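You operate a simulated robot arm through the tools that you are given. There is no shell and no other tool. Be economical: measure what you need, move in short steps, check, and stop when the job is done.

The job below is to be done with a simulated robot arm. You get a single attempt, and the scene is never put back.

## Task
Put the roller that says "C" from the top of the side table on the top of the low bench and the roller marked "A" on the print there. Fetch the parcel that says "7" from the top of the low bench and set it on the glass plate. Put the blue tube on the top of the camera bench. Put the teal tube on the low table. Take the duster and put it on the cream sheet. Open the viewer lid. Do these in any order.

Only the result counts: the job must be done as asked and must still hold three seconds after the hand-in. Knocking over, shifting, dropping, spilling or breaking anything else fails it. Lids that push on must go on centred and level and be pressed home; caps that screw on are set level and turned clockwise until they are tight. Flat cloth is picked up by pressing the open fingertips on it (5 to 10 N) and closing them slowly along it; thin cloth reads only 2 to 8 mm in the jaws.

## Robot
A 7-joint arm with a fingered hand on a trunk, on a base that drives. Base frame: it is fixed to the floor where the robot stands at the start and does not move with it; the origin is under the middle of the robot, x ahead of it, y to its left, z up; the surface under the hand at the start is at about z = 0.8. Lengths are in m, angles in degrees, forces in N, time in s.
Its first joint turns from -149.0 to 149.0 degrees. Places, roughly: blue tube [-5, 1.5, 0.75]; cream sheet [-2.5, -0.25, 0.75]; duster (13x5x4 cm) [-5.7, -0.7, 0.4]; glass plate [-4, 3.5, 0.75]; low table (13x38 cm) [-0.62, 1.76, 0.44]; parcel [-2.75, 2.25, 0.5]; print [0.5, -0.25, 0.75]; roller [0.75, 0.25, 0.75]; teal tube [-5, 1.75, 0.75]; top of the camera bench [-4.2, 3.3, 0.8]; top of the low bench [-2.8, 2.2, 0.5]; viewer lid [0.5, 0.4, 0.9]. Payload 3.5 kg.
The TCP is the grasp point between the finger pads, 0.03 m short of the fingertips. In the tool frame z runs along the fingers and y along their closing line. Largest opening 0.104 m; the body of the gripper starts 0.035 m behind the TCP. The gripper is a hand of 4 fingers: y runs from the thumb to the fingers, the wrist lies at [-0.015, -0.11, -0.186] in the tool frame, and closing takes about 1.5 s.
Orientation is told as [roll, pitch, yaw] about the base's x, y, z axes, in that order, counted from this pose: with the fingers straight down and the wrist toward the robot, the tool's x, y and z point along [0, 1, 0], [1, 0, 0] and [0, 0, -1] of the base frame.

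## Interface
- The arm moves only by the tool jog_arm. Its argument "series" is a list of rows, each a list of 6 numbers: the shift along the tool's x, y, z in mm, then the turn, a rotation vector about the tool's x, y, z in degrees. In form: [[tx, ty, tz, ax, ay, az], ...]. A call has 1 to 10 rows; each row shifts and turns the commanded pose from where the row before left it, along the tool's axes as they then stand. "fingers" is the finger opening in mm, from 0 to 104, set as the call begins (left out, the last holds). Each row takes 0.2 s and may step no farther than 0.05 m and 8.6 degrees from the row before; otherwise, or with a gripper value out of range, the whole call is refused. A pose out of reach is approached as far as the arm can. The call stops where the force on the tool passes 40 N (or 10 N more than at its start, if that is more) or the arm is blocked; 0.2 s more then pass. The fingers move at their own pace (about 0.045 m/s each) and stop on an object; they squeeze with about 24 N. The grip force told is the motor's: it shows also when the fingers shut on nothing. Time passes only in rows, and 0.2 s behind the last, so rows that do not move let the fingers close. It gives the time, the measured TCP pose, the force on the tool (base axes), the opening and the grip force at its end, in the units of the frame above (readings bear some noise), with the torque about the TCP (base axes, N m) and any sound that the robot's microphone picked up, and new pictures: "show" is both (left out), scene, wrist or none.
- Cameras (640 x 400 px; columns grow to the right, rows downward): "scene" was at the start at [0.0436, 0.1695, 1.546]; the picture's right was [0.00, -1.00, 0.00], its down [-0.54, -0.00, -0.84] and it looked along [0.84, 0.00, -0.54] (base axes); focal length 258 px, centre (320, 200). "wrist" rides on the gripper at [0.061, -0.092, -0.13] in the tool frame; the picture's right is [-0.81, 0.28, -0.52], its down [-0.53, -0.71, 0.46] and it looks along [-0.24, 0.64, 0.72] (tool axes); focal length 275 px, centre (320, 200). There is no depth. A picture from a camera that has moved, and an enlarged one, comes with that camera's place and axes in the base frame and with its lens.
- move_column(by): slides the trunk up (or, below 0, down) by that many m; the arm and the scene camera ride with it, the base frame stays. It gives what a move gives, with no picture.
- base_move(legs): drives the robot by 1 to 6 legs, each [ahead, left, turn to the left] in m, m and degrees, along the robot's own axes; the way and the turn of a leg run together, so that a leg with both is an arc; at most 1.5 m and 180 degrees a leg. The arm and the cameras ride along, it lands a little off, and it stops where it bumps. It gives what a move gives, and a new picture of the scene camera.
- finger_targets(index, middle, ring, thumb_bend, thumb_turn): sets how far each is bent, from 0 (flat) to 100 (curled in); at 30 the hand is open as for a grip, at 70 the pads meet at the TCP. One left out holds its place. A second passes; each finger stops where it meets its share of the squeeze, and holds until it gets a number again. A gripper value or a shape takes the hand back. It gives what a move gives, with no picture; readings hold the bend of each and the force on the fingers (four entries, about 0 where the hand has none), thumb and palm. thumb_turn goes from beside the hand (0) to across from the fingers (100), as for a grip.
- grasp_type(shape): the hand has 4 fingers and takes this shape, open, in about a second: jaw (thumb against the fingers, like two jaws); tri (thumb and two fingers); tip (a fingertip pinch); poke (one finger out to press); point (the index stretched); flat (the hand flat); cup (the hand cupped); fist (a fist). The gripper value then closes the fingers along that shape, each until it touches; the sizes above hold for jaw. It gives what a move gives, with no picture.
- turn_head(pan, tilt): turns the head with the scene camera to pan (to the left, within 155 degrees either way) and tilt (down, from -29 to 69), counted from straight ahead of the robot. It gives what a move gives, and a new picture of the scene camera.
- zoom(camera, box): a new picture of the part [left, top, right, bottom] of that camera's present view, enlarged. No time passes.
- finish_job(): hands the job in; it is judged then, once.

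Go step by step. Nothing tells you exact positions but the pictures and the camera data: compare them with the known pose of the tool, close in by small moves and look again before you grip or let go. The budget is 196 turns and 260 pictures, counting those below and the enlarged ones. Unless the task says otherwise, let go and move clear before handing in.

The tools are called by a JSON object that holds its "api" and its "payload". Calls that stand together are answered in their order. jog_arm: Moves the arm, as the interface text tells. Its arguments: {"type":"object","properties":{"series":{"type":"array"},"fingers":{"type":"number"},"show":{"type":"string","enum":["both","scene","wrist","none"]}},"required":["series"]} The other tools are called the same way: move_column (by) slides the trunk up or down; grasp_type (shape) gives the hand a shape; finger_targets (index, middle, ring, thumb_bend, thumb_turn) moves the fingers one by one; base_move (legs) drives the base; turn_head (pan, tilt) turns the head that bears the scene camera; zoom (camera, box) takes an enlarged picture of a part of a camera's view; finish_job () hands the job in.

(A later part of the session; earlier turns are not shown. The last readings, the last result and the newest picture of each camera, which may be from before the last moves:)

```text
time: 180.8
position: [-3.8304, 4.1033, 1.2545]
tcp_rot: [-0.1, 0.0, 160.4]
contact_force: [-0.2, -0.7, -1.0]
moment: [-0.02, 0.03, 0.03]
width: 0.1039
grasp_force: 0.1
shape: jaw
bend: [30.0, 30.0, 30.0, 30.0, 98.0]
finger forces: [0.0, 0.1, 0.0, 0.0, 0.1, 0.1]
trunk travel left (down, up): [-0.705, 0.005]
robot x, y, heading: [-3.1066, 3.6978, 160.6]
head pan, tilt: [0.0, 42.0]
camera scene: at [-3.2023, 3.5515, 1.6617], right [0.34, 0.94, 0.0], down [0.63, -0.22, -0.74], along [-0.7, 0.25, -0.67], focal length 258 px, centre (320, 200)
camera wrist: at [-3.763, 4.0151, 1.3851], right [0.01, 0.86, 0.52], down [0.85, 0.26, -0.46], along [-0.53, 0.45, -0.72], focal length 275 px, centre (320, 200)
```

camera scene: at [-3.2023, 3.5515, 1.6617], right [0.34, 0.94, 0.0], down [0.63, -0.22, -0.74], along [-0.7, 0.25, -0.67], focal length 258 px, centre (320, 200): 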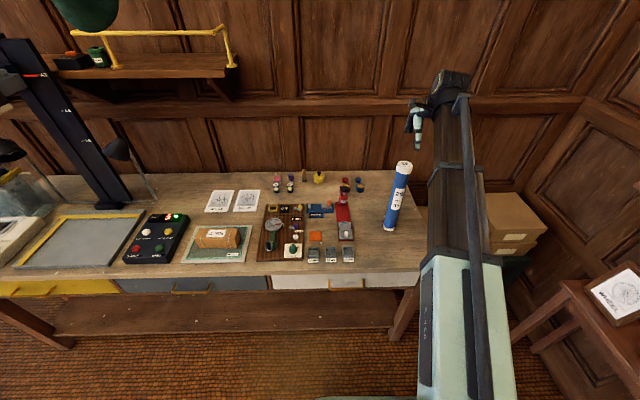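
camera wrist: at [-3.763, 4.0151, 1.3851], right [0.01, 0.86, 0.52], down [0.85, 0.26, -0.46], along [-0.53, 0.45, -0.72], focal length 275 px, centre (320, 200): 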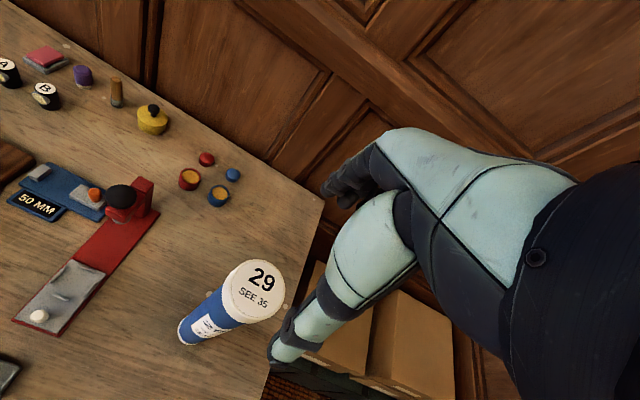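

Blue tube stands on the camera bench. Next the duster: backing off, turning around, and driving toward the far left area.

{"api": "base_move", "payload": {"legs": [[-0.25, 0, 0], [0, 0, 110], [0.95, -0.6, 0], [1.35, 0, 0], [0, 0, -40]]}}

{"api": "turn_head", "payload": {"pan": 0, "tilt": 25}}

```text
time: 200.8
position: [-4.0186, 0.7546, 1.2527]
tcp_rot: [0.0, 0.0, -128.0]
contact_force: [0.0, 0.7, 0.8]
moment: [0.03, 0.0, -0.03]
width: 0.1035
grasp_force: 0.2
shape: jaw
bend: [30.0, 30.0, 30.0, 30.0, 98.0]
finger forces: [0.0, 0.0, 0.1, 0.1, 0.0, 0.0]
trunk travel left (down, up): [-0.705, 0.005]
robot x, y, heading: [-3.4032, 1.3119, -128.0]
head pan, tilt: [0.0, 42.0]
camera scene: at [-3.2973, 1.1756, 1.6617], right [-0.79, 0.62, 0.0], down [0.41, 0.53, -0.74], along [-0.46, -0.59, -0.67], focal length 258 px, centre (320, 200)
```

scene: 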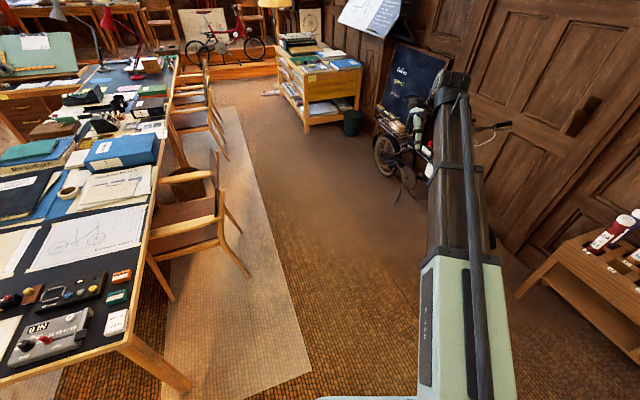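

```text
time: 201.6
position: [-4.0184, 0.7542, 1.2539]
tcp_rot: [-0.1, 0.0, -128.0]
contact_force: [-0.5, 0.2, -0.1]
moment: [0.01, 0.02, 0.0]
width: 0.1038
grasp_force: 0.0
shape: jaw
bend: [30.0, 30.0, 30.0, 30.0, 98.0]
finger forces: [0.1, 0.0, 0.1, 0.1, 0.1, 0.0]
trunk travel left (down, up): [-0.705, 0.005]
robot x, y, heading: [-3.4039, 1.3107, -127.9]
head pan, tilt: [0.0, 25.0]
camera scene: at [-3.3025, 1.1689, 1.6879], right [-0.79, 0.62, 0.0], down [0.26, 0.33, -0.91], along [-0.56, -0.71, -0.42], focal length 258 px, centre (320, 200)
```

scene: 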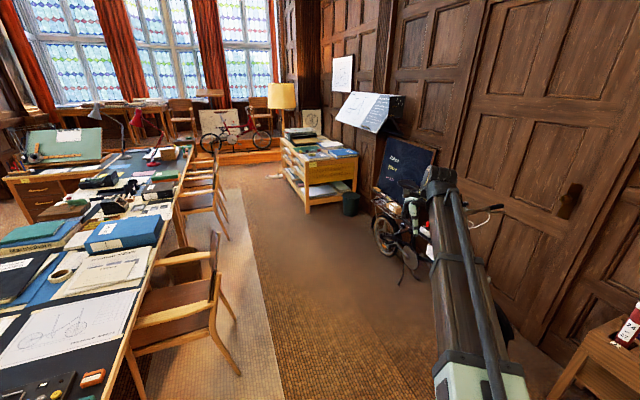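

{"api": "zoom", "payload": {"camera": "scene", "box": [270, 110, 470, 260]}}

```text
2.67 times, centred on (370, 185) of scene
camera zoom: at [-3.3025, 1.1689, 1.6879], right [-0.79, 0.62, 0.0], down [0.26, 0.33, -0.91], along [-0.56, -0.71, -0.42], focal length 689 px, centre (187, 240)
```

zoom: 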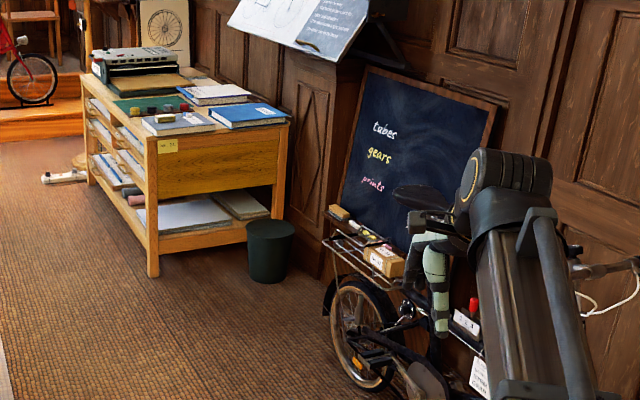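

The duster lies on the blackboard's ledge near (-5.8, -0.8), beyond the bicycle and beside a bin. Driving through the corridor toward it.

{"api": "base_move", "payload": {"legs": [[0.94, 0.1, 0], [1.0, 0.45, 0], [0, 0, -50]]}}

```text
time: 214.0
position: [-4.9832, -0.4284, 1.254]
tcp_rot: [0.1, 0.0, -178.6]
contact_force: [0.0, -0.1, -0.1]
moment: [0.04, -0.03, -0.03]
width: 0.1036
grasp_force: 0.1
shape: jaw
bend: [30.0, 30.0, 30.0, 30.0, 98.0]
finger forces: [0.0, 0.1, 0.0, 0.1, 0.0, 0.0]
trunk travel left (down, up): [-0.705, 0.005]
robot x, y, heading: [-4.1595, -0.5477, -178.7]
head pan, tilt: [0.0, 25.0]
camera scene: at [-4.2084, -0.7201, 1.688], right [-0.02, 1.0, 0.0], down [0.42, 0.01, -0.91], along [-0.91, -0.02, -0.42], focal length 258 px, centre (320, 200)
```

scene: 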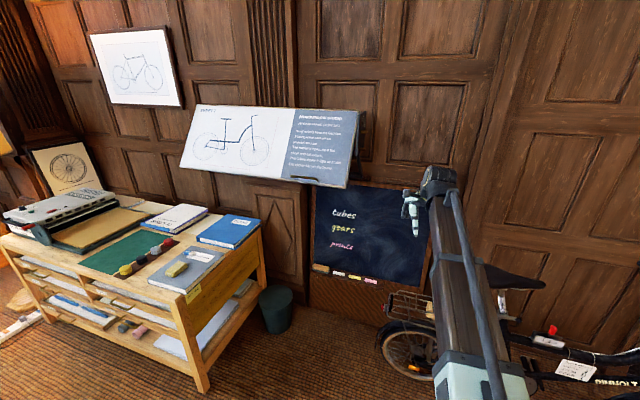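

{"api": "zoom", "payload": {"camera": "scene", "box": [260, 230, 420, 350]}}

```text
3.33 times, centred on (340, 290) of scene
camera zoom: at [-4.2084, -0.7201, 1.688], right [-0.02, 1.0, 0.0], down [0.42, 0.01, -0.91], along [-0.91, -0.02, -0.42], focal length 861 px, centre (253, -100)
```

zoom: 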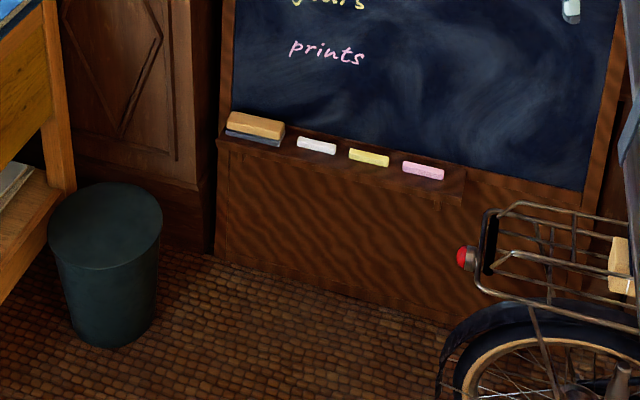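

The duster lies on the ledge's left end (≈(-5.67, -0.75)), long axis along the wall (72°). I'll retract the arm, lower the trunk, and roll up in front of it.

{"api": "jog_arm", "payload": {"series": [[30, -35, 0, 0, 0, 0], [30, -35, 0, 0, 0, 0], [30, -35, 0, 0, 0, 0], [20, -35, 0, 0, 0, 0]], "show": "none"}}

{"api": "move_column", "payload": {"by": -0.45}}

{"api": "base_move", "payload": {"legs": [[0.7, 0.28, -12]]}}

{"api": "turn_head", "payload": {"pan": 0, "tilt": 42}}

```text
time: 215.0
position: [-4.8409, -0.5408, 1.2566]
tcp_rot: [0.0, 0.0, -178.8]
contact_force: [0.2, -0.5, 0.4]
moment: [0.01, -0.02, 0.01]
width: 0.1037
grasp_force: 0.0
shape: jaw
bend: [30.0, 30.0, 30.0, 30.0, 98.0]
finger forces: [0.0, 0.0, 0.0, 0.0, 0.0, 0.0]
trunk travel left (down, up): [-0.705, 0.005]
robot x, y, heading: [-4.1629, -0.5495, -178.9]
head pan, tilt: [0.0, 25.0]
```

```text
refused: -0.45 is not a number from -0.4 to 0.4
```

```text
time: 218.5
position: [-5.456, -0.6049, 1.2573]
tcp_rot: [-0.1, 0.0, 169.6]
contact_force: [21.1, 0.2, 16.5]
moment: [-0.26, -0.23, -0.26]
width: 0.0778
grasp_force: 0.0
shape: jaw
bend: [69.0, 30.0, 30.0, 30.0, 98.0]
finger forces: [26.8, 5.4, 0.1, 0.0, 0.0, 0.1]
trunk travel left (down, up): [-0.705, 0.005]
robot x, y, heading: [-4.8046, -0.7512, 169.7]
head pan, tilt: [0.0, 25.0]
stopped in leg 1: the force on the tool passed its limit at 46 N (the readings are from after the stop); the commanded pose is now the measured one
camera scene: at [-4.8754, -0.9112, 1.6883], right [0.18, 0.98, 0.0], down [0.41, -0.07, -0.91], along [-0.89, 0.16, -0.42], focal length 258 px, centre (320, 200)
```

scene: 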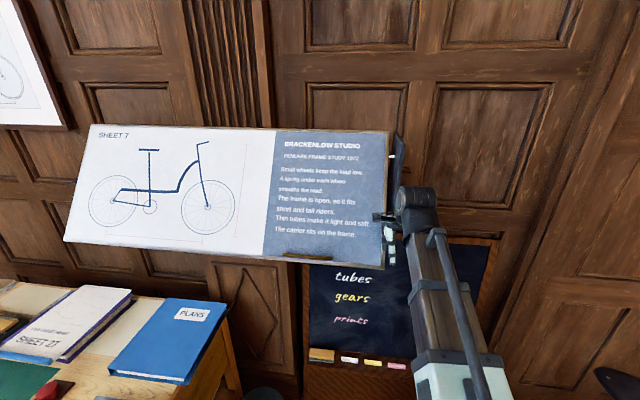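

```text
time: 219.3
position: [-5.4564, -0.6051, 1.2574]
tcp_rot: [-0.3, 0.3, 169.6]
contact_force: [25.1, 0.7, 14.4]
moment: [-0.2, -0.18, -0.35]
width: 0.0777
grasp_force: 0.2
shape: jaw
bend: [69.0, 30.0, 30.0, 30.0, 98.0]
finger forces: [25.8, 6.2, 0.1, 0.0, 0.0, 0.0]
trunk travel left (down, up): [-0.705, 0.005]
robot x, y, heading: [-4.8071, -0.7506, 170.0]
head pan, tilt: [0.0, 42.0]
camera scene: at [-4.8671, -0.9125, 1.662], right [0.18, 0.98, 0.0], down [0.66, -0.12, -0.75], along [-0.73, 0.13, -0.67], focal length 258 px, centre (320, 200)
```

scene: 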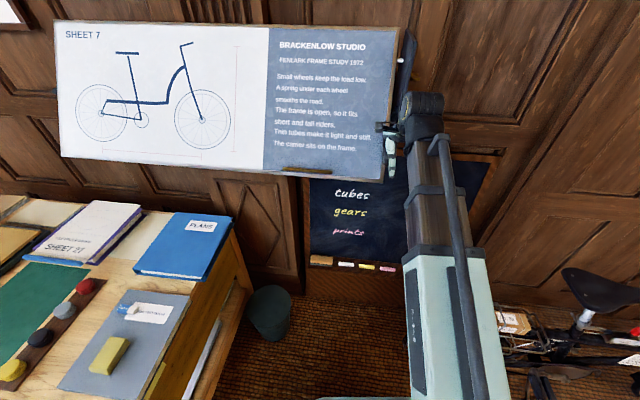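

The trunk command was refused, so the hand touched the wall display. Backing straight off now.

{"api": "base_move", "payload": {"legs": [[-0.35, 0, 0]]}}

```text
time: 221.6
position: [-5.1049, -0.6676, 1.2557]
tcp_rot: [-0.3, 0.3, 169.4]
contact_force: [0.0, 0.3, 1.0]
moment: [0.03, 0.03, -0.01]
width: 0.1037
grasp_force: 0.1
shape: jaw
bend: [30.0, 30.0, 30.0, 30.0, 98.0]
finger forces: [0.0, 0.1, 0.0, 0.0, 0.0, 0.1]
trunk travel left (down, up): [-0.705, 0.005]
robot x, y, heading: [-4.45, -0.8139, 169.6]
head pan, tilt: [0.0, 42.0]
camera scene: at [-4.5165, -0.9772, 1.6617], right [0.18, 0.98, 0.0], down [0.66, -0.12, -0.74], along [-0.73, 0.13, -0.67], focal length 258 px, centre (320, 200)
```

scene: 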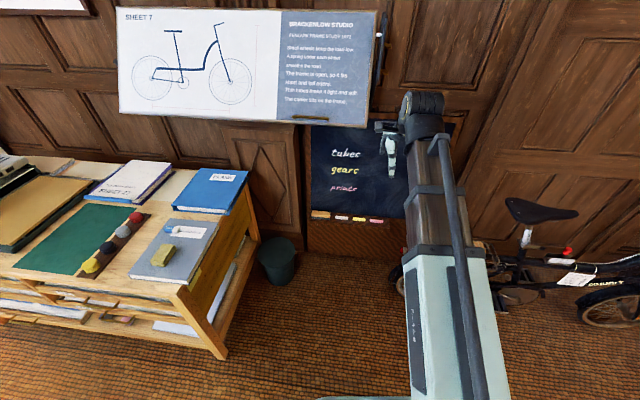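

The display hasn't shifted (corner re-triangulates consistently at (-5.45, -0.62, 1.185)). Lowering the trunk now.

{"api": "move_column", "payload": {"by": -0.4}}

{"api": "move_column", "payload": {"by": -0.1}}

```text
time: 225.4
position: [-5.1052, -0.668, 0.8566]
tcp_rot: [-0.3, 0.4, 169.5]
contact_force: [-0.1, 0.0, -0.2]
moment: [-0.03, -0.02, 0.02]
width: 0.1037
grasp_force: 0.1
shape: jaw
bend: [30.0, 30.0, 30.0, 30.0, 98.0]
finger forces: [0.0, 0.1, 0.1, 0.0, 0.0, 0.1]
trunk travel left (down, up): [-0.305, 0.405]
robot x, y, heading: [-4.4518, -0.8177, 169.5]
head pan, tilt: [0.0, 42.0]
```

```text
time: 226.8
position: [-5.1062, -0.6671, 0.7544]
tcp_rot: [-0.2, 0.4, 169.3]
contact_force: [-0.4, -0.8, 0.4]
moment: [0.02, -0.01, 0.04]
width: 0.1036
grasp_force: 0.2
shape: jaw
bend: [30.0, 30.0, 30.0, 30.0, 98.0]
finger forces: [0.0, 0.0, 0.1, 0.1, 0.1, 0.0]
trunk travel left (down, up): [-0.205, 0.505]
robot x, y, heading: [-4.451, -0.8136, 169.3]
head pan, tilt: [0.0, 42.0]
```

{"api": "base_move", "payload": {"legs": [[0.38, 0.16, 0]]}}

{"api": "jog_arm", "payload": {"series": [[0, 0, 0, 0, 0, 4], [0, 0, 0, 0, 0, 3.3], [0, 0, 0, 0, 0, 0]]}}

```text
time: 229.3
position: [-5.4987, -0.7536, 0.7547]
tcp_rot: [-0.2, 0.4, 169.1]
contact_force: [0.4, 0.2, 0.1]
moment: [-0.02, 0.02, 0.02]
width: 0.1039
grasp_force: 0.0
shape: jaw
bend: [30.0, 30.0, 30.0, 30.0, 98.0]
finger forces: [0.0, 0.0, 0.1, 0.0, 0.0, 0.0]
trunk travel left (down, up): [-0.205, 0.505]
robot x, y, heading: [-4.8384, -0.9038, 169.3]
head pan, tilt: [0.0, 42.0]
camera scene: at [-4.9124, -1.0665, 1.1617], right [0.19, 0.98, 0.0], down [0.66, -0.13, -0.74], along [-0.73, 0.14, -0.67], focal length 258 px, centre (320, 200)
```

scene: 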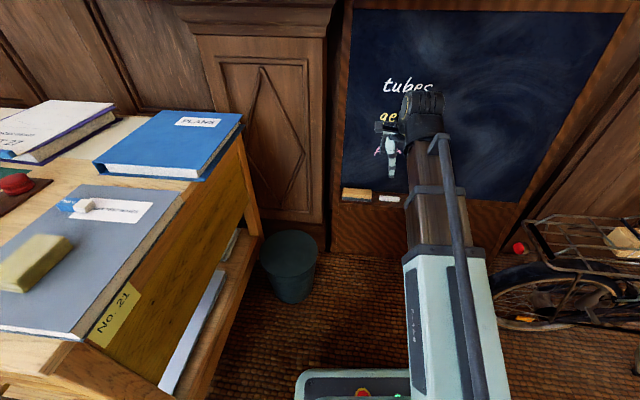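

```text
time: 230.1
position: [-5.4986, -0.7544, 0.7542]
tcp_rot: [-0.3, 0.3, 161.7]
contact_force: [0.2, 0.0, 0.3]
moment: [0.04, 0.01, 0.03]
width: 0.1039
grasp_force: 0.1
shape: jaw
bend: [30.0, 30.0, 30.0, 30.0, 98.0]
finger forces: [0.0, 0.0, 0.0, 0.0, 0.0, 0.0]
trunk travel left (down, up): [-0.205, 0.505]
robot x, y, heading: [-4.844, -0.9091, 169.5]
head pan, tilt: [0.0, 42.0]
camera scene: at [-4.9125, -1.0665, 1.1617], right [0.19, 0.98, 0.0], down [0.66, -0.13, -0.74], along [-0.73, 0.14, -0.67], focal length 258 px, centre (320, 200)
camera wrist: at [-5.4301, -0.8417, 0.8862], right [-0.01, 0.85, 0.52], down [0.85, 0.28, -0.45], along [-0.53, 0.44, -0.73], focal length 275 px, centre (320, 200)
```

scene: 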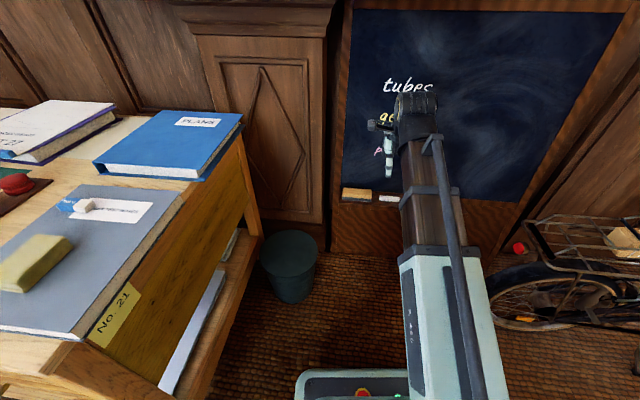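
wrist: 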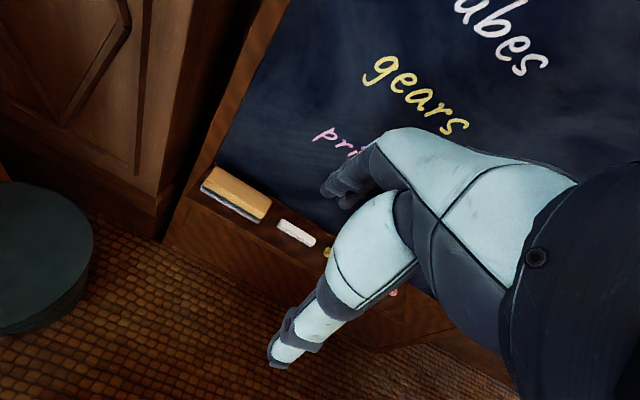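

{"api": "zoom", "payload": {"camera": "wrist", "box": [170, 130, 330, 280]}}

{"api": "zoom", "payload": {"camera": "scene", "box": [320, 150, 420, 230]}}

```text
2.67 times, centred on (250, 205) of wrist
camera zoom: at [-5.4301, -0.8417, 0.8862], right [-0.01, 0.85, 0.52], down [0.85, 0.28, -0.45], along [-0.53, 0.44, -0.73], focal length 734 px, centre (507, 187)
```

zoom: 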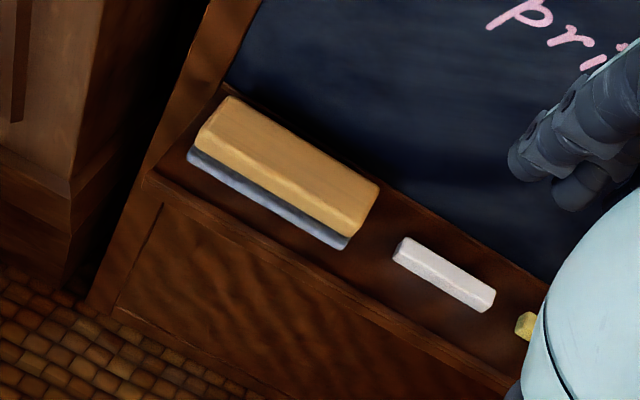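

```text
5.00 times, centred on (370, 190) of scene
camera zoom: at [-4.9125, -1.0665, 1.1617], right [0.19, 0.98, 0.0], down [0.66, -0.13, -0.74], along [-0.73, 0.14, -0.67], focal length 1291 px, centre (70, 250)
```

zoom: 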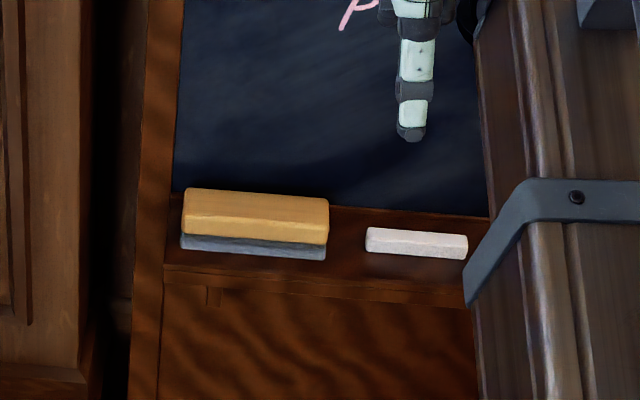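

The duster centre is about (-5.712, -0.749), top z≈0.447, with ~3 cm gap to the board behind. I'll narrow the opening to 68 mm, move over and descend partway.

{"api": "jog_arm", "payload": {"fingers": 68, "series": [[12, 40, 0, 0, 0, 0], [12, 40, 0, 0, 0, 0], [12, 40, 0, 0, 0, 0], [12, 40, 0, 0, 0, 0], [12, 40, 0, 0, 0, 0], [0, 0, 45, 0, 0, 0], [0, 0, 45, 0, 0, 0], [0, 0, 45, 0, 0, 0], [0, 0, 45, 0, 0, 0], [0, 0, 0, 0, 0, 0]]}}

{"api": "zoom", "payload": {"camera": "wrist", "box": [170, 150, 370, 350]}}

{"api": "zoom", "payload": {"camera": "scene", "box": [320, 130, 440, 230]}}

```text
time: 232.3
position: [-5.7079, -0.7471, 0.5722]
tcp_rot: [-0.2, 0.3, 161.7]
contact_force: [-0.1, 0.1, -0.1]
moment: [0.01, 0.03, 0.01]
width: 0.0683
grasp_force: 0.0
shape: jaw
bend: [28.0, 39.0, 35.0, 61.0, 100.0]
finger forces: [0.0, 0.1, 0.0, 0.0, 0.0, 0.1]
trunk travel left (down, up): [-0.205, 0.505]
robot x, y, heading: [-4.8455, -0.9092, 169.1]
head pan, tilt: [0.0, 42.0]
camera scene: at [-4.9125, -1.0665, 1.1617], right [0.19, 0.98, 0.0], down [0.66, -0.13, -0.74], along [-0.73, 0.14, -0.67], focal length 258 px, centre (320, 200)
camera wrist: at [-5.64, -0.8341, 0.7047], right [-0.01, 0.85, 0.52], down [0.85, 0.28, -0.45], along [-0.53, 0.44, -0.73], focal length 275 px, centre (320, 200)
```

scene: 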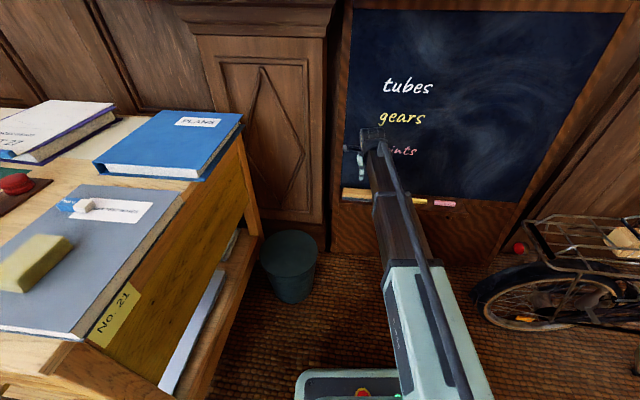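
wrist: 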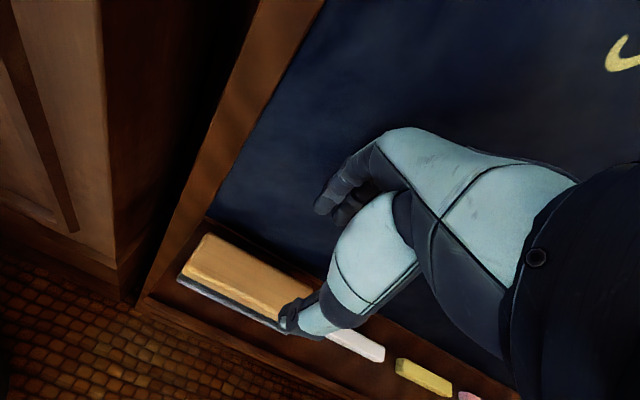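

```text
2.00 times, centred on (270, 250) of wrist
camera zoom: at [-5.64, -0.8341, 0.7047], right [-0.01, 0.85, 0.52], down [0.85, 0.28, -0.45], along [-0.53, 0.44, -0.73], focal length 551 px, centre (420, 100)
```

zoom: 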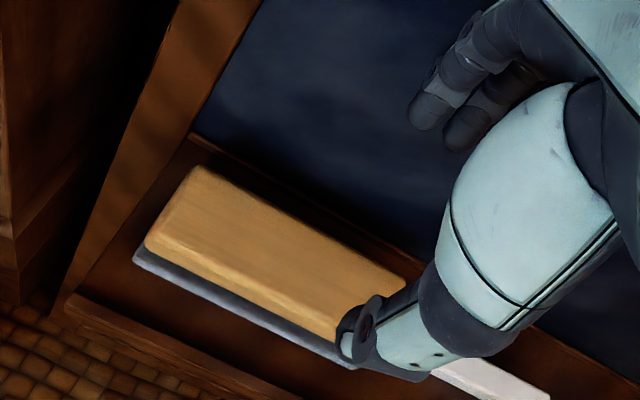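

```text
4.00 times, centred on (380, 180) of scene
camera zoom: at [-4.9125, -1.0665, 1.1617], right [0.19, 0.98, 0.0], down [0.66, -0.13, -0.74], along [-0.73, 0.14, -0.67], focal length 1033 px, centre (80, 280)
```

zoom: 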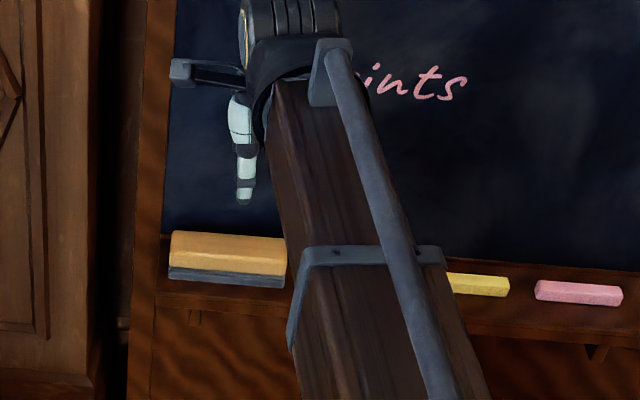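

Partial opening bends mostly the thumb, so I'll pose the fingers individually (fingers 45, thumb 38), then descend.

{"api": "finger_targets", "payload": {"index": 45, "middle": 45, "ring": 45, "thumb_bend": 36, "thumb_turn": 100}}

{"api": "jog_arm", "payload": {"series": [[0, 3, 30, 0, 0, 0], [0, 0, 40, 0, 0, 0], [0, 0, 25, 0, 0, 0], [0, 0, 0, 0, 0, 0]]}}

{"api": "zoom", "payload": {"camera": "wrist", "box": [170, 150, 370, 350]}}

{"api": "zoom", "payload": {"camera": "scene", "box": [320, 130, 440, 230]}}

```text
time: 233.3
position: [-5.7083, -0.7466, 0.5741]
tcp_rot: [-0.2, 0.3, 161.7]
contact_force: [0.4, 0.2, 0.4]
moment: [-0.01, -0.01, 0.0]
width: 0.0766
grasp_force: 0.0
shape: fingers
bend: [45.0, 45.0, 45.0, 36.0, 98.0]
finger forces: [0.0, 0.0, 0.1, 0.1, 0.0, 0.1]
trunk travel left (down, up): [-0.205, 0.505]
robot x, y, heading: [-4.8401, -0.9088, 169.3]
head pan, tilt: [0.0, 42.0]
```

```text
time: 234.3
position: [-5.7107, -0.7447, 0.4764]
tcp_rot: [-0.4, 0.4, 161.8]
contact_force: [3.4, -0.5, 0.9]
moment: [0.08, 0.1, 0.0]
width: 0.0766
grasp_force: 1.8
shape: fingers
bend: [45.0, 46.0, 45.0, 36.0, 98.0]
finger forces: [0.0, 3.5, 0.1, 0.0, 0.0, 0.0]
trunk travel left (down, up): [-0.205, 0.505]
robot x, y, heading: [-4.8419, -0.9065, 169.3]
head pan, tilt: [0.0, 42.0]
camera scene: at [-4.9123, -1.0666, 1.1617], right [0.19, 0.98, 0.0], down [0.66, -0.13, -0.74], along [-0.73, 0.14, -0.67], focal length 258 px, centre (320, 200)
camera wrist: at [-5.6422, -0.8324, 0.6078], right [-0.01, 0.85, 0.52], down [0.85, 0.28, -0.45], along [-0.53, 0.44, -0.73], focal length 275 px, centre (320, 200)
```

scene: 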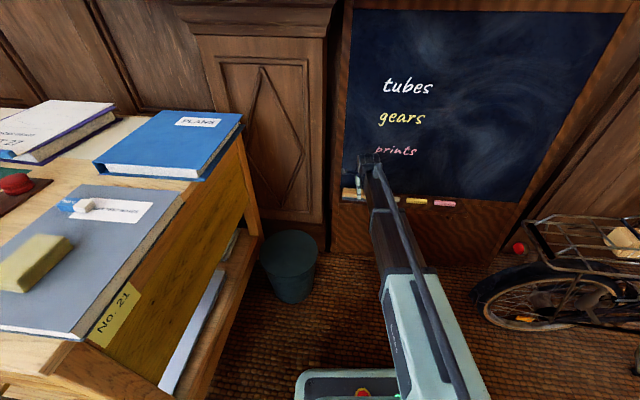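
wrist: 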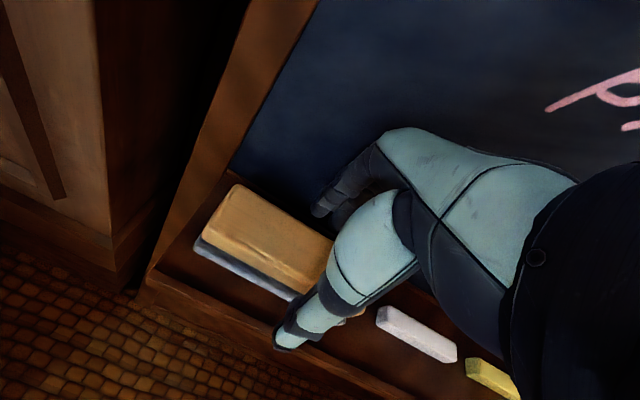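

```text
2.00 times, centred on (270, 250) of wrist
camera zoom: at [-5.6422, -0.8324, 0.6078], right [-0.01, 0.85, 0.52], down [0.85, 0.28, -0.45], along [-0.53, 0.44, -0.73], focal length 551 px, centre (420, 100)
```

zoom: 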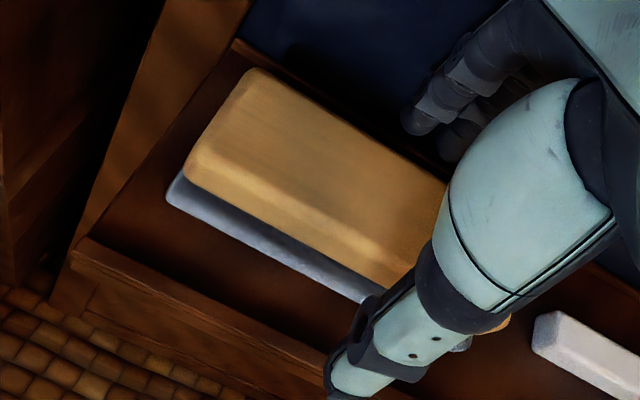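

```text
4.00 times, centred on (380, 180) of scene
camera zoom: at [-4.9123, -1.0666, 1.1617], right [0.19, 0.98, 0.0], down [0.66, -0.13, -0.74], along [-0.73, 0.14, -0.67], focal length 1033 px, centre (80, 280)
```

zoom: 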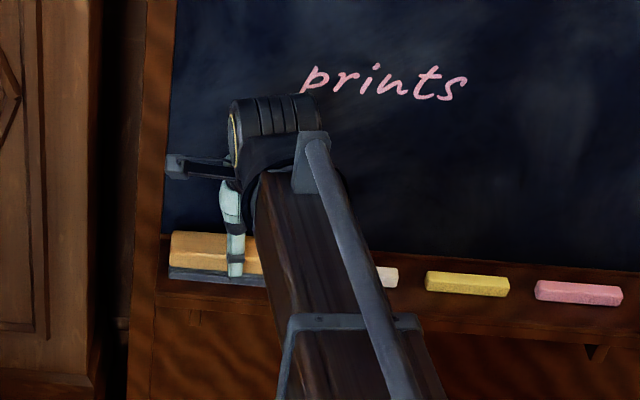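

The middle finger lightly brushes the board (3.5 N), which is acceptable; the gap is just wide enough. Descending in small steps while watching forces.

{"api": "jog_arm", "payload": {"series": [[0, 0, 8, 0, 0, 0], [0, 0, 8, 0, 0, 0], [0, 0, 0, 0, 0, 0]], "show": "none"}}

```text
time: 235.1
position: [-5.709, -0.7444, 0.4623]
tcp_rot: [-0.3, 0.3, 161.8]
contact_force: [2.7, -0.5, 2.2]
moment: [0.1, 0.16, -0.04]
width: 0.0767
grasp_force: 1.7
shape: fingers
bend: [45.0, 46.0, 45.0, 36.0, 98.0]
finger forces: [0.0, 3.3, 0.1, 0.0, 0.0, 0.0]
trunk travel left (down, up): [-0.205, 0.505]
robot x, y, heading: [-4.844, -0.9087, 169.6]
head pan, tilt: [0.0, 42.0]
```

{"api": "jog_arm", "payload": {"series": [[0, 0, 6, 0, 0, 0], [0, 0, 6, 0, 0, 0], [0, 0, 0, 0, 0, 0]], "show": "none"}}

{"api": "zoom", "payload": {"camera": "wrist", "box": [170, 150, 370, 350]}}

```text
time: 235.9
position: [-5.7074, -0.7445, 0.4497]
tcp_rot: [-0.3, 0.3, 161.7]
contact_force: [4.3, -1.7, 2.4]
moment: [0.12, 0.23, -0.03]
width: 0.0765
grasp_force: 3.2
shape: fingers
bend: [45.0, 47.0, 45.0, 36.0, 98.0]
finger forces: [0.1, 6.3, 0.1, 0.0, 0.0, 0.1]
trunk travel left (down, up): [-0.205, 0.505]
robot x, y, heading: [-4.8436, -0.9071, 169.1]
head pan, tilt: [0.0, 42.0]
```

```text
2.00 times, centred on (270, 250) of wrist
camera zoom: at [-5.639, -0.8322, 0.5812], right [-0.01, 0.85, 0.52], down [0.85, 0.28, -0.45], along [-0.53, 0.44, -0.73], focal length 551 px, centre (420, 100)
```

zoom: 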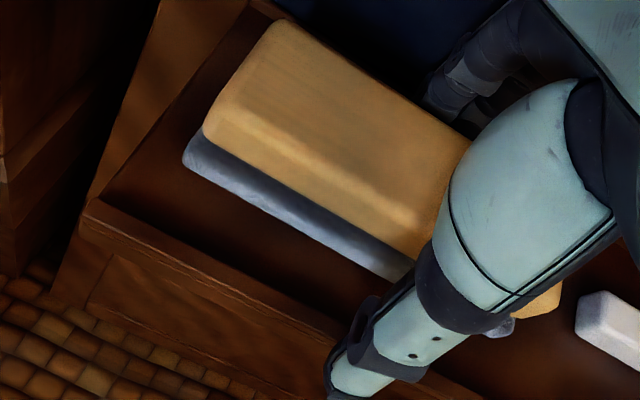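

Fingers have entered behind the duster. A bit lower, then closing the thumb.

{"api": "jog_arm", "payload": {"series": [[0, 0, 5, 0, 0, 0], [0, 0, 5, 0, 0, 0], [0, 0, 0, 0, 0, 0]], "show": "none"}}

{"api": "finger_targets", "payload": {"thumb_bend": 70}}

```text
time: 236.7
position: [-5.7068, -0.7461, 0.4443]
tcp_rot: [-0.2, -0.1, 161.8]
contact_force: [15.0, -7.3, 33.6]
moment: [0.99, 1.89, -0.15]
width: 0.0762
grasp_force: 23.5
shape: fingers
bend: [45.0, 46.0, 45.0, 36.0, 98.0]
finger forces: [0.1, 47.6, 0.0, 0.0, 0.0, 0.0]
trunk travel left (down, up): [-0.205, 0.505]
robot x, y, heading: [-4.8396, -0.9059, 169.3]
head pan, tilt: [0.0, 42.0]
```

```text
time: 237.4
position: [-5.7055, -0.7452, 0.4449]
tcp_rot: [-0.1, -0.1, 161.8]
contact_force: [13.3, -4.9, 25.7]
moment: [0.23, 0.27, -0.22]
width: 0.0715
grasp_force: 17.5
shape: fingers
bend: [45.0, 45.0, 45.0, 43.0, 100.0]
finger forces: [0.1, 24.7, 0.0, 0.0, 11.9, 0.0]
trunk travel left (down, up): [-0.205, 0.505]
robot x, y, heading: [-4.8437, -0.9074, 169.3]
head pan, tilt: [0.0, 42.0]
stopped: the force on the tool passed its limit at 49 N (the readings are from after the stop); the commanded pose is now the measured one
```

The middle fingertip reached the ledge. Rising 6 mm, then closing thumb and fingers.

{"api": "jog_arm", "payload": {"series": [[0, 0, -4, 0, 0, 0], [0, 0, -2, 0, 0, 0], [0, 0, 0, 0, 0, 0]], "show": "none"}}

{"api": "finger_targets", "payload": {"index": 72, "middle": 72, "ring": 72, "thumb_bend": 72}}

{"api": "zoom", "payload": {"camera": "wrist", "box": [170, 150, 370, 350]}}

```text
time: 238.2
position: [-5.7065, -0.7442, 0.447]
tcp_rot: [-0.3, 0.3, 161.8]
contact_force: [8.9, -4.2, 3.6]
moment: [-0.14, -0.34, -0.08]
width: 0.0646
grasp_force: 5.3
shape: fingers
bend: [45.0, 47.0, 45.0, 47.0, 100.0]
finger forces: [0.0, 4.9, 0.1, 0.0, 6.2, 0.0]
trunk travel left (down, up): [-0.205, 0.505]
robot x, y, heading: [-4.8447, -0.9059, 169.1]
head pan, tilt: [0.0, 42.0]
```

```text
time: 239.2
position: [-5.7092, -0.7452, 0.4468]
tcp_rot: [-0.1, 0.2, 161.9]
contact_force: [-12.1, 0.2, 1.8]
moment: [0.03, 0.24, 0.33]
width: 0.0465
grasp_force: 22.7
shape: fingers
bend: [60.0, 62.0, 63.0, 48.0, 100.0]
finger forces: [8.2, 9.0, 8.5, 0.0, 19.5, 0.1]
trunk travel left (down, up): [-0.205, 0.505]
robot x, y, heading: [-4.8394, -0.9041, 169.2]
head pan, tilt: [0.0, 42.0]
```

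```text
2.00 times, centred on (270, 250) of wrist
camera zoom: at [-5.6401, -0.8322, 0.5786], right [-0.01, 0.85, 0.52], down [0.85, 0.28, -0.45], along [-0.53, 0.43, -0.73], focal length 551 px, centre (420, 100)
```

zoom: 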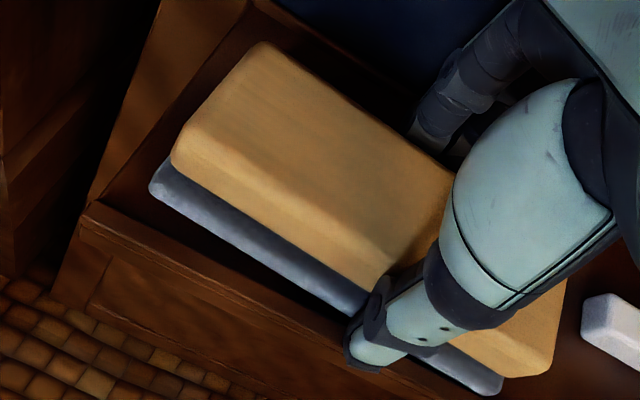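

All fingers hold the duster (46 mm). Lifting gently.

{"api": "jog_arm", "payload": {"series": [[0, 0, -8, 0, 0, 0], [0, -5, -15, 0, 0, 0], [0, -10, -30, 0, 0, 0], [0, -10, -40, 0, 0, 0], [0, -10, -40, 0, 0, 0], [0, 0, 0, 0, 0, 0]]}}

```text
time: 240.6
position: [-5.6761, -0.7545, 0.5774]
tcp_rot: [-0.2, 0.3, 161.8]
contact_force: [0.6, -0.4, -2.0]
moment: [0.0, 0.01, 0.04]
width: 0.0469
grasp_force: 19.1
shape: fingers
bend: [61.0, 63.0, 71.0, 48.0, 100.0]
finger forces: [7.4, 6.0, 5.6, 0.0, 18.2, 0.0]
trunk travel left (down, up): [-0.205, 0.505]
robot x, y, heading: [-4.84, -0.9074, 169.2]
head pan, tilt: [0.0, 42.0]
camera scene: at [-4.9124, -1.0665, 1.1617], right [0.19, 0.98, 0.0], down [0.66, -0.13, -0.74], along [-0.73, 0.14, -0.67], focal length 258 px, centre (320, 200)
camera wrist: at [-5.6085, -0.8418, 0.7094], right [-0.01, 0.85, 0.52], down [0.85, 0.28, -0.45], along [-0.53, 0.44, -0.73], focal length 275 px, centre (320, 200)
```

scene: 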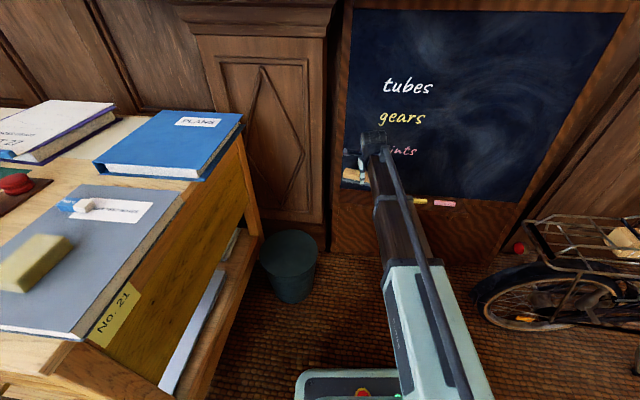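
wrist: 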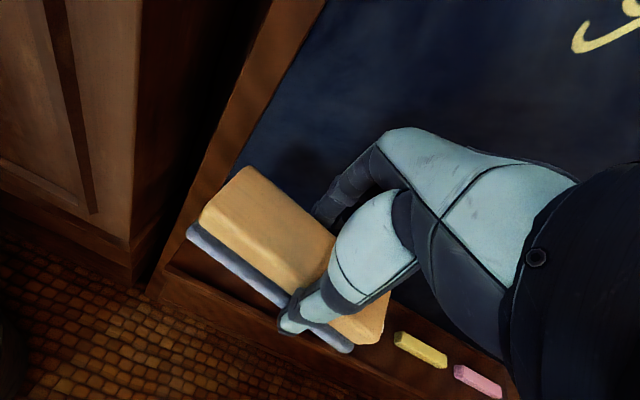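

Held. Backing away and checking that the chalks stayed put.

{"api": "base_move", "payload": {"legs": [[-0.4, 0, 0]]}}

{"api": "zoom", "payload": {"camera": "scene", "box": [300, 50, 480, 200]}}

```text
time: 243.2
position: [-5.2763, -0.832, 0.5777]
tcp_rot: [-0.2, 0.3, 161.9]
contact_force: [0.5, -0.6, -1.1]
moment: [0.01, 0.02, 0.01]
width: 0.0468
grasp_force: 18.4
shape: fingers
bend: [61.0, 63.0, 71.0, 48.0, 100.0]
finger forces: [7.3, 5.9, 5.6, 0.0, 18.2, 0.0]
trunk travel left (down, up): [-0.205, 0.505]
robot x, y, heading: [-4.4418, -0.9806, 169.5]
head pan, tilt: [0.0, 42.0]
camera scene: at [-4.5111, -1.1426, 1.1617], right [0.18, 0.98, 0.0], down [0.66, -0.12, -0.74], along [-0.73, 0.14, -0.67], focal length 258 px, centre (320, 200)
```

scene: 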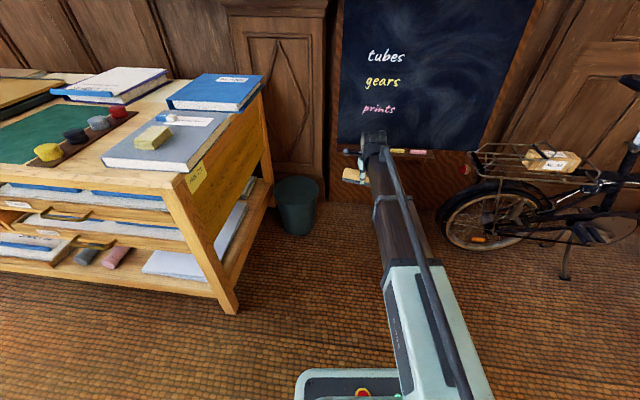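

```text
2.67 times, centred on (390, 125) of scene
camera zoom: at [-4.5111, -1.1426, 1.1617], right [0.18, 0.98, 0.0], down [0.66, -0.12, -0.74], along [-0.73, 0.14, -0.67], focal length 689 px, centre (133, 400)
```

zoom: 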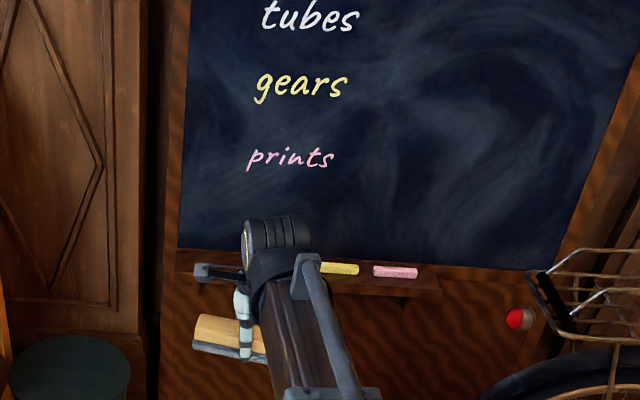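

Raising the trunk and turning to face the desk with the cream sheet.

{"api": "move_column", "payload": {"by": 0.4}}

{"api": "base_move", "payload": {"legs": [[0, 0, -60]]}}

{"api": "turn_head", "payload": {"pan": 60, "tilt": 32}}

{"api": "turn_head", "payload": {"pan": -75, "tilt": 25}}

```text
time: 247.0
position: [-5.2768, -0.8321, 0.977]
tcp_rot: [-0.2, 0.3, 161.9]
contact_force: [0.4, 0.1, -0.3]
moment: [-0.01, 0.04, -0.05]
width: 0.0468
grasp_force: 18.9
shape: fingers
bend: [61.0, 63.0, 71.0, 48.0, 100.0]
finger forces: [7.4, 6.0, 5.6, 0.0, 18.2, 0.0]
trunk travel left (down, up): [-0.605, 0.105]
robot x, y, heading: [-4.4426, -0.9831, 169.1]
head pan, tilt: [0.0, 42.0]
```

```text
time: 250.0
position: [-4.7313, -0.1845, 0.9775]
tcp_rot: [-0.2, 0.3, 101.9]
contact_force: [-0.2, 0.7, -1.1]
moment: [0.0, 0.0, 0.0]
width: 0.0465
grasp_force: 17.5
shape: fingers
bend: [61.0, 63.0, 71.0, 48.0, 100.0]
finger forces: [7.1, 5.8, 5.3, 0.1, 17.6, 0.1]
trunk travel left (down, up): [-0.605, 0.105]
robot x, y, heading: [-4.4377, -0.9795, 109.5]
head pan, tilt: [0.0, 42.0]
camera scene: at [-4.6148, -1.003, 1.5617], right [0.94, 0.33, 0.0], down [0.22, -0.63, -0.74], along [-0.25, 0.7, -0.67], focal length 258 px, centre (320, 200)
```

scene: 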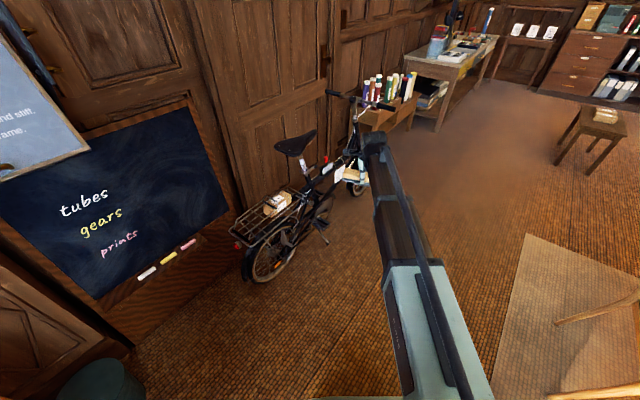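

```text
time: 251.3
position: [-4.7311, -0.1845, 0.977]
tcp_rot: [-0.2, 0.2, 102.0]
contact_force: [-0.2, 0.0, -0.6]
moment: [0.03, -0.03, 0.01]
width: 0.0465
grasp_force: 17.4
shape: fingers
bend: [61.0, 63.0, 71.0, 48.0, 100.0]
finger forces: [7.1, 5.8, 5.2, 0.1, 17.4, 0.0]
trunk travel left (down, up): [-0.605, 0.105]
robot x, y, heading: [-4.4415, -0.9851, 109.5]
head pan, tilt: [60.0, 32.0]
camera scene: at [-4.6749, -1.0654, 1.5769], right [0.18, 0.98, 0.0], down [0.52, -0.1, -0.85], along [-0.83, 0.15, -0.53], focal length 258 px, centre (320, 200)
```

scene: 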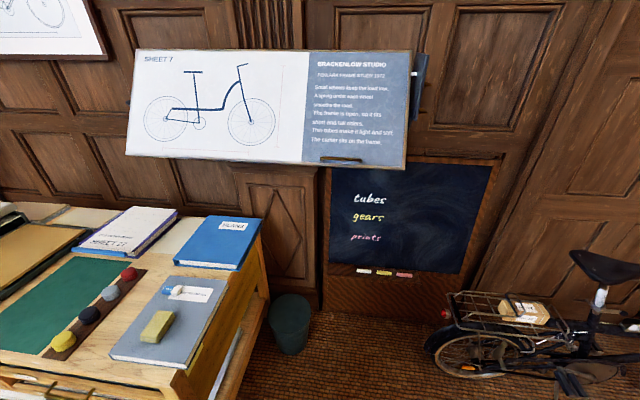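

```text
time: 253.5
position: [-4.7313, -0.1842, 0.9784]
tcp_rot: [-0.1, 0.3, 101.9]
contact_force: [0.3, 0.0, -2.1]
moment: [0.02, 0.0, -0.01]
width: 0.0465
grasp_force: 17.6
shape: fingers
bend: [61.0, 63.0, 71.0, 48.0, 100.0]
finger forces: [7.0, 5.8, 5.4, 0.0, 17.5, 0.1]
trunk travel left (down, up): [-0.605, 0.105]
robot x, y, heading: [-4.4432, -0.9808, 109.3]
head pan, tilt: [-75.0, 25.0]
camera scene: at [-4.5109, -1.0296, 1.588], right [0.57, -0.82, 0.0], down [-0.35, -0.24, -0.91], along [0.75, 0.51, -0.42], focal length 258 px, centre (320, 200)
```

scene: 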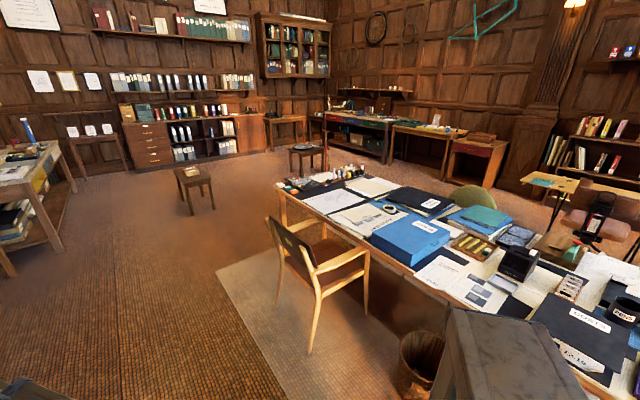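

All three chalks are still on the ledge. Looking for the cream sheet on the desk.

{"api": "zoom", "payload": {"camera": "scene", "box": [270, 150, 520, 300]}}

```text
2.56 times, centred on (395, 225) of scene
camera zoom: at [-4.5109, -1.0296, 1.588], right [0.57, -0.82, 0.0], down [-0.35, -0.24, -0.91], along [0.75, 0.51, -0.42], focal length 661 px, centre (128, 136)
```

zoom: 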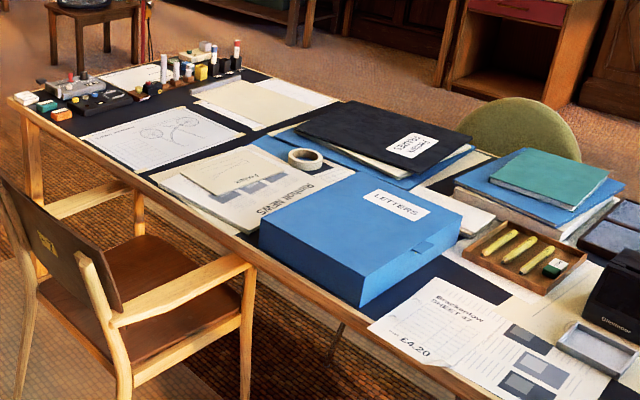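

The cream sheet is at about (-2.57, -0.22) on the desk, best reached from the far side. Driving around the desk's end.

{"api": "move_column", "payload": {"by": 0.1}}

{"api": "turn_head", "payload": {"pan": 0, "tilt": 35}}

{"api": "base_move", "payload": {"legs": [[0, 0, -40], [0.74, 0, 0], [1.35, 0, 0], [0, 0, -69], [1.5, 0, 0], [0.5, 0, 0]]}}

```text
time: 254.8
position: [-4.7309, -0.1835, 1.0773]
tcp_rot: [-0.2, 0.3, 102.1]
contact_force: [-0.3, 0.2, -0.9]
moment: [0.01, 0.02, -0.01]
width: 0.0466
grasp_force: 17.6
shape: fingers
bend: [61.0, 63.0, 71.0, 48.0, 100.0]
finger forces: [7.1, 5.9, 5.3, 0.0, 17.5, 0.1]
trunk travel left (down, up): [-0.705, 0.005]
robot x, y, heading: [-4.4408, -0.979, 109.2]
head pan, tilt: [-75.0, 25.0]
```

```text
time: 256.3
position: [-4.7311, -0.1837, 1.0783]
tcp_rot: [-0.2, 0.3, 102.0]
contact_force: [-0.2, -0.2, -0.3]
moment: [0.02, -0.02, 0.0]
width: 0.0463
grasp_force: 18.0
shape: fingers
bend: [61.0, 63.0, 71.0, 48.0, 100.0]
finger forces: [7.0, 5.9, 5.3, 0.0, 17.5, 0.1]
trunk travel left (down, up): [-0.705, 0.005]
robot x, y, heading: [-4.4385, -0.9846, 109.4]
head pan, tilt: [0.0, 35.0]
camera scene: at [-4.6162, -0.9988, 1.6722], right [0.94, 0.33, 0.0], down [0.19, -0.54, -0.82], along [-0.27, 0.77, -0.57], focal length 258 px, centre (320, 200)
```

scene: 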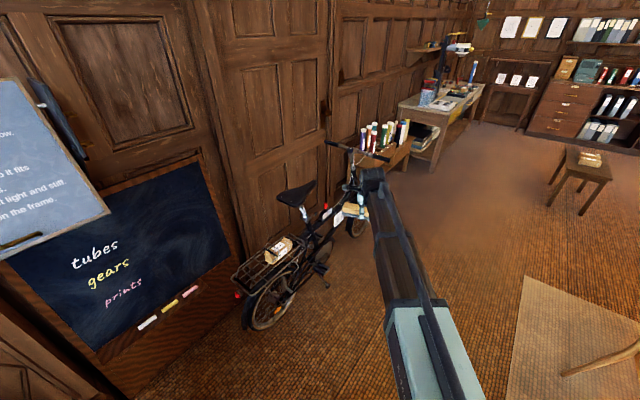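

```text
time: 281.4
position: [-0.7524, 0.7754, 1.0762]
tcp_rot: [-0.4, 0.3, -12.2]
contact_force: [-0.5, 0.6, -0.5]
moment: [0.0, 0.01, 0.02]
width: 0.0458
grasp_force: 17.3
shape: fingers
bend: [61.0, 64.0, 71.0, 48.0, 100.0]
finger forces: [6.9, 5.7, 4.9, 0.0, 16.7, 0.0]
trunk travel left (down, up): [-0.705, 0.005]
robot x, y, heading: [-1.5995, 0.839, -4.6]
head pan, tilt: [0.0, 35.0]
camera scene: at [-1.5422, 1.0024, 1.6722], right [-0.08, -1.0, 0.0], down [-0.57, 0.05, -0.82], along [0.82, -0.07, -0.57], focal length 258 px, centre (320, 200)
```

scene: 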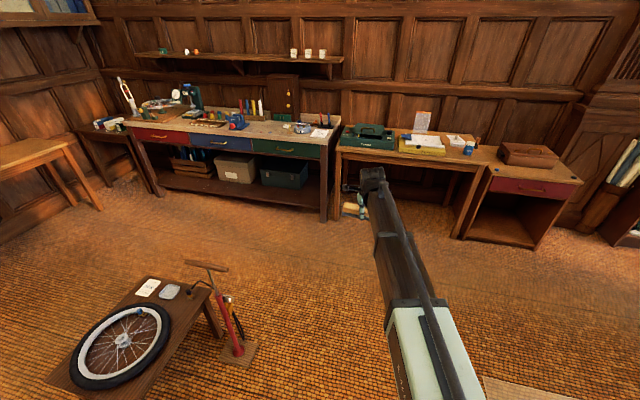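

Now strafing to the desk's far side and turning to face it.

{"api": "base_move", "payload": {"legs": [[0.05, -1.33, 0], [0, 0, 166]]}}

{"api": "turn_head", "payload": {"pan": 0, "tilt": 42}}

```text
time: 294.7
position: [-2.4433, -0.1466, 1.0774]
tcp_rot: [-0.2, 0.4, 147.3]
contact_force: [-0.1, -0.4, 0.7]
moment: [0.03, 0.02, 0.0]
width: 0.0446
grasp_force: 15.2
shape: fingers
bend: [62.0, 64.0, 71.0, 48.0, 100.0]
finger forces: [6.4, 5.5, 3.6, 0.0, 15.3, 0.0]
trunk travel left (down, up): [-0.705, 0.005]
robot x, y, heading: [-1.6734, -0.4991, 154.6]
head pan, tilt: [0.0, 35.0]
camera scene: at [-1.7841, -0.638, 1.6722], right [0.43, 0.9, 0.0], down [0.52, -0.24, -0.82], along [-0.74, 0.35, -0.57], focal length 258 px, centre (320, 200)
```

scene: 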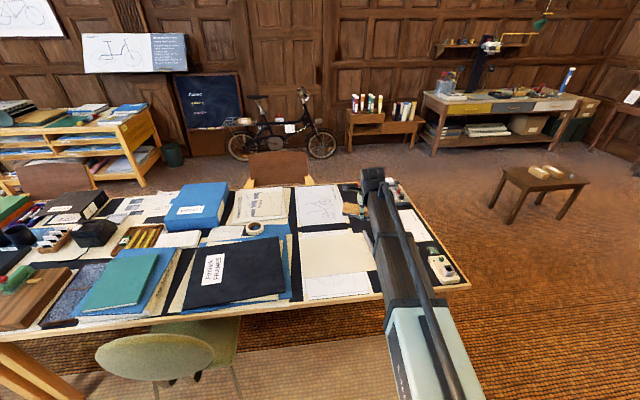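

```text
time: 295.4
position: [-2.4423, -0.1455, 1.0782]
tcp_rot: [-0.2, 0.3, 147.3]
contact_force: [-0.5, 0.0, -1.1]
moment: [0.01, -0.02, 0.03]
width: 0.0447
grasp_force: 15.2
shape: fingers
bend: [62.0, 64.0, 71.0, 48.0, 100.0]
finger forces: [6.3, 5.4, 3.5, 0.1, 15.3, 0.0]
trunk travel left (down, up): [-0.705, 0.005]
robot x, y, heading: [-1.6712, -0.5015, 155.0]
head pan, tilt: [0.0, 42.0]
camera scene: at [-1.7801, -0.6399, 1.6618], right [0.43, 0.9, 0.0], down [0.6, -0.29, -0.74], along [-0.67, 0.32, -0.67], focal length 258 px, centre (320, 200)
```

scene: 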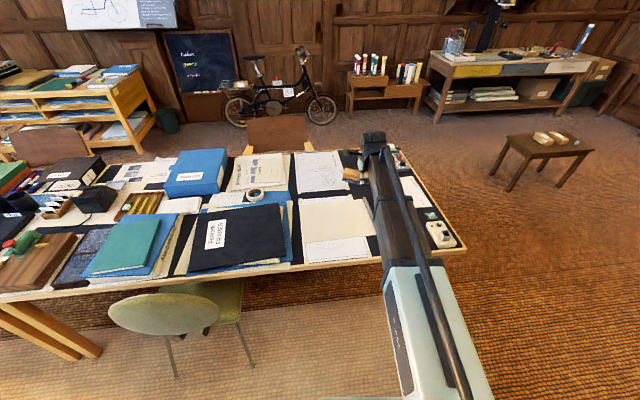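

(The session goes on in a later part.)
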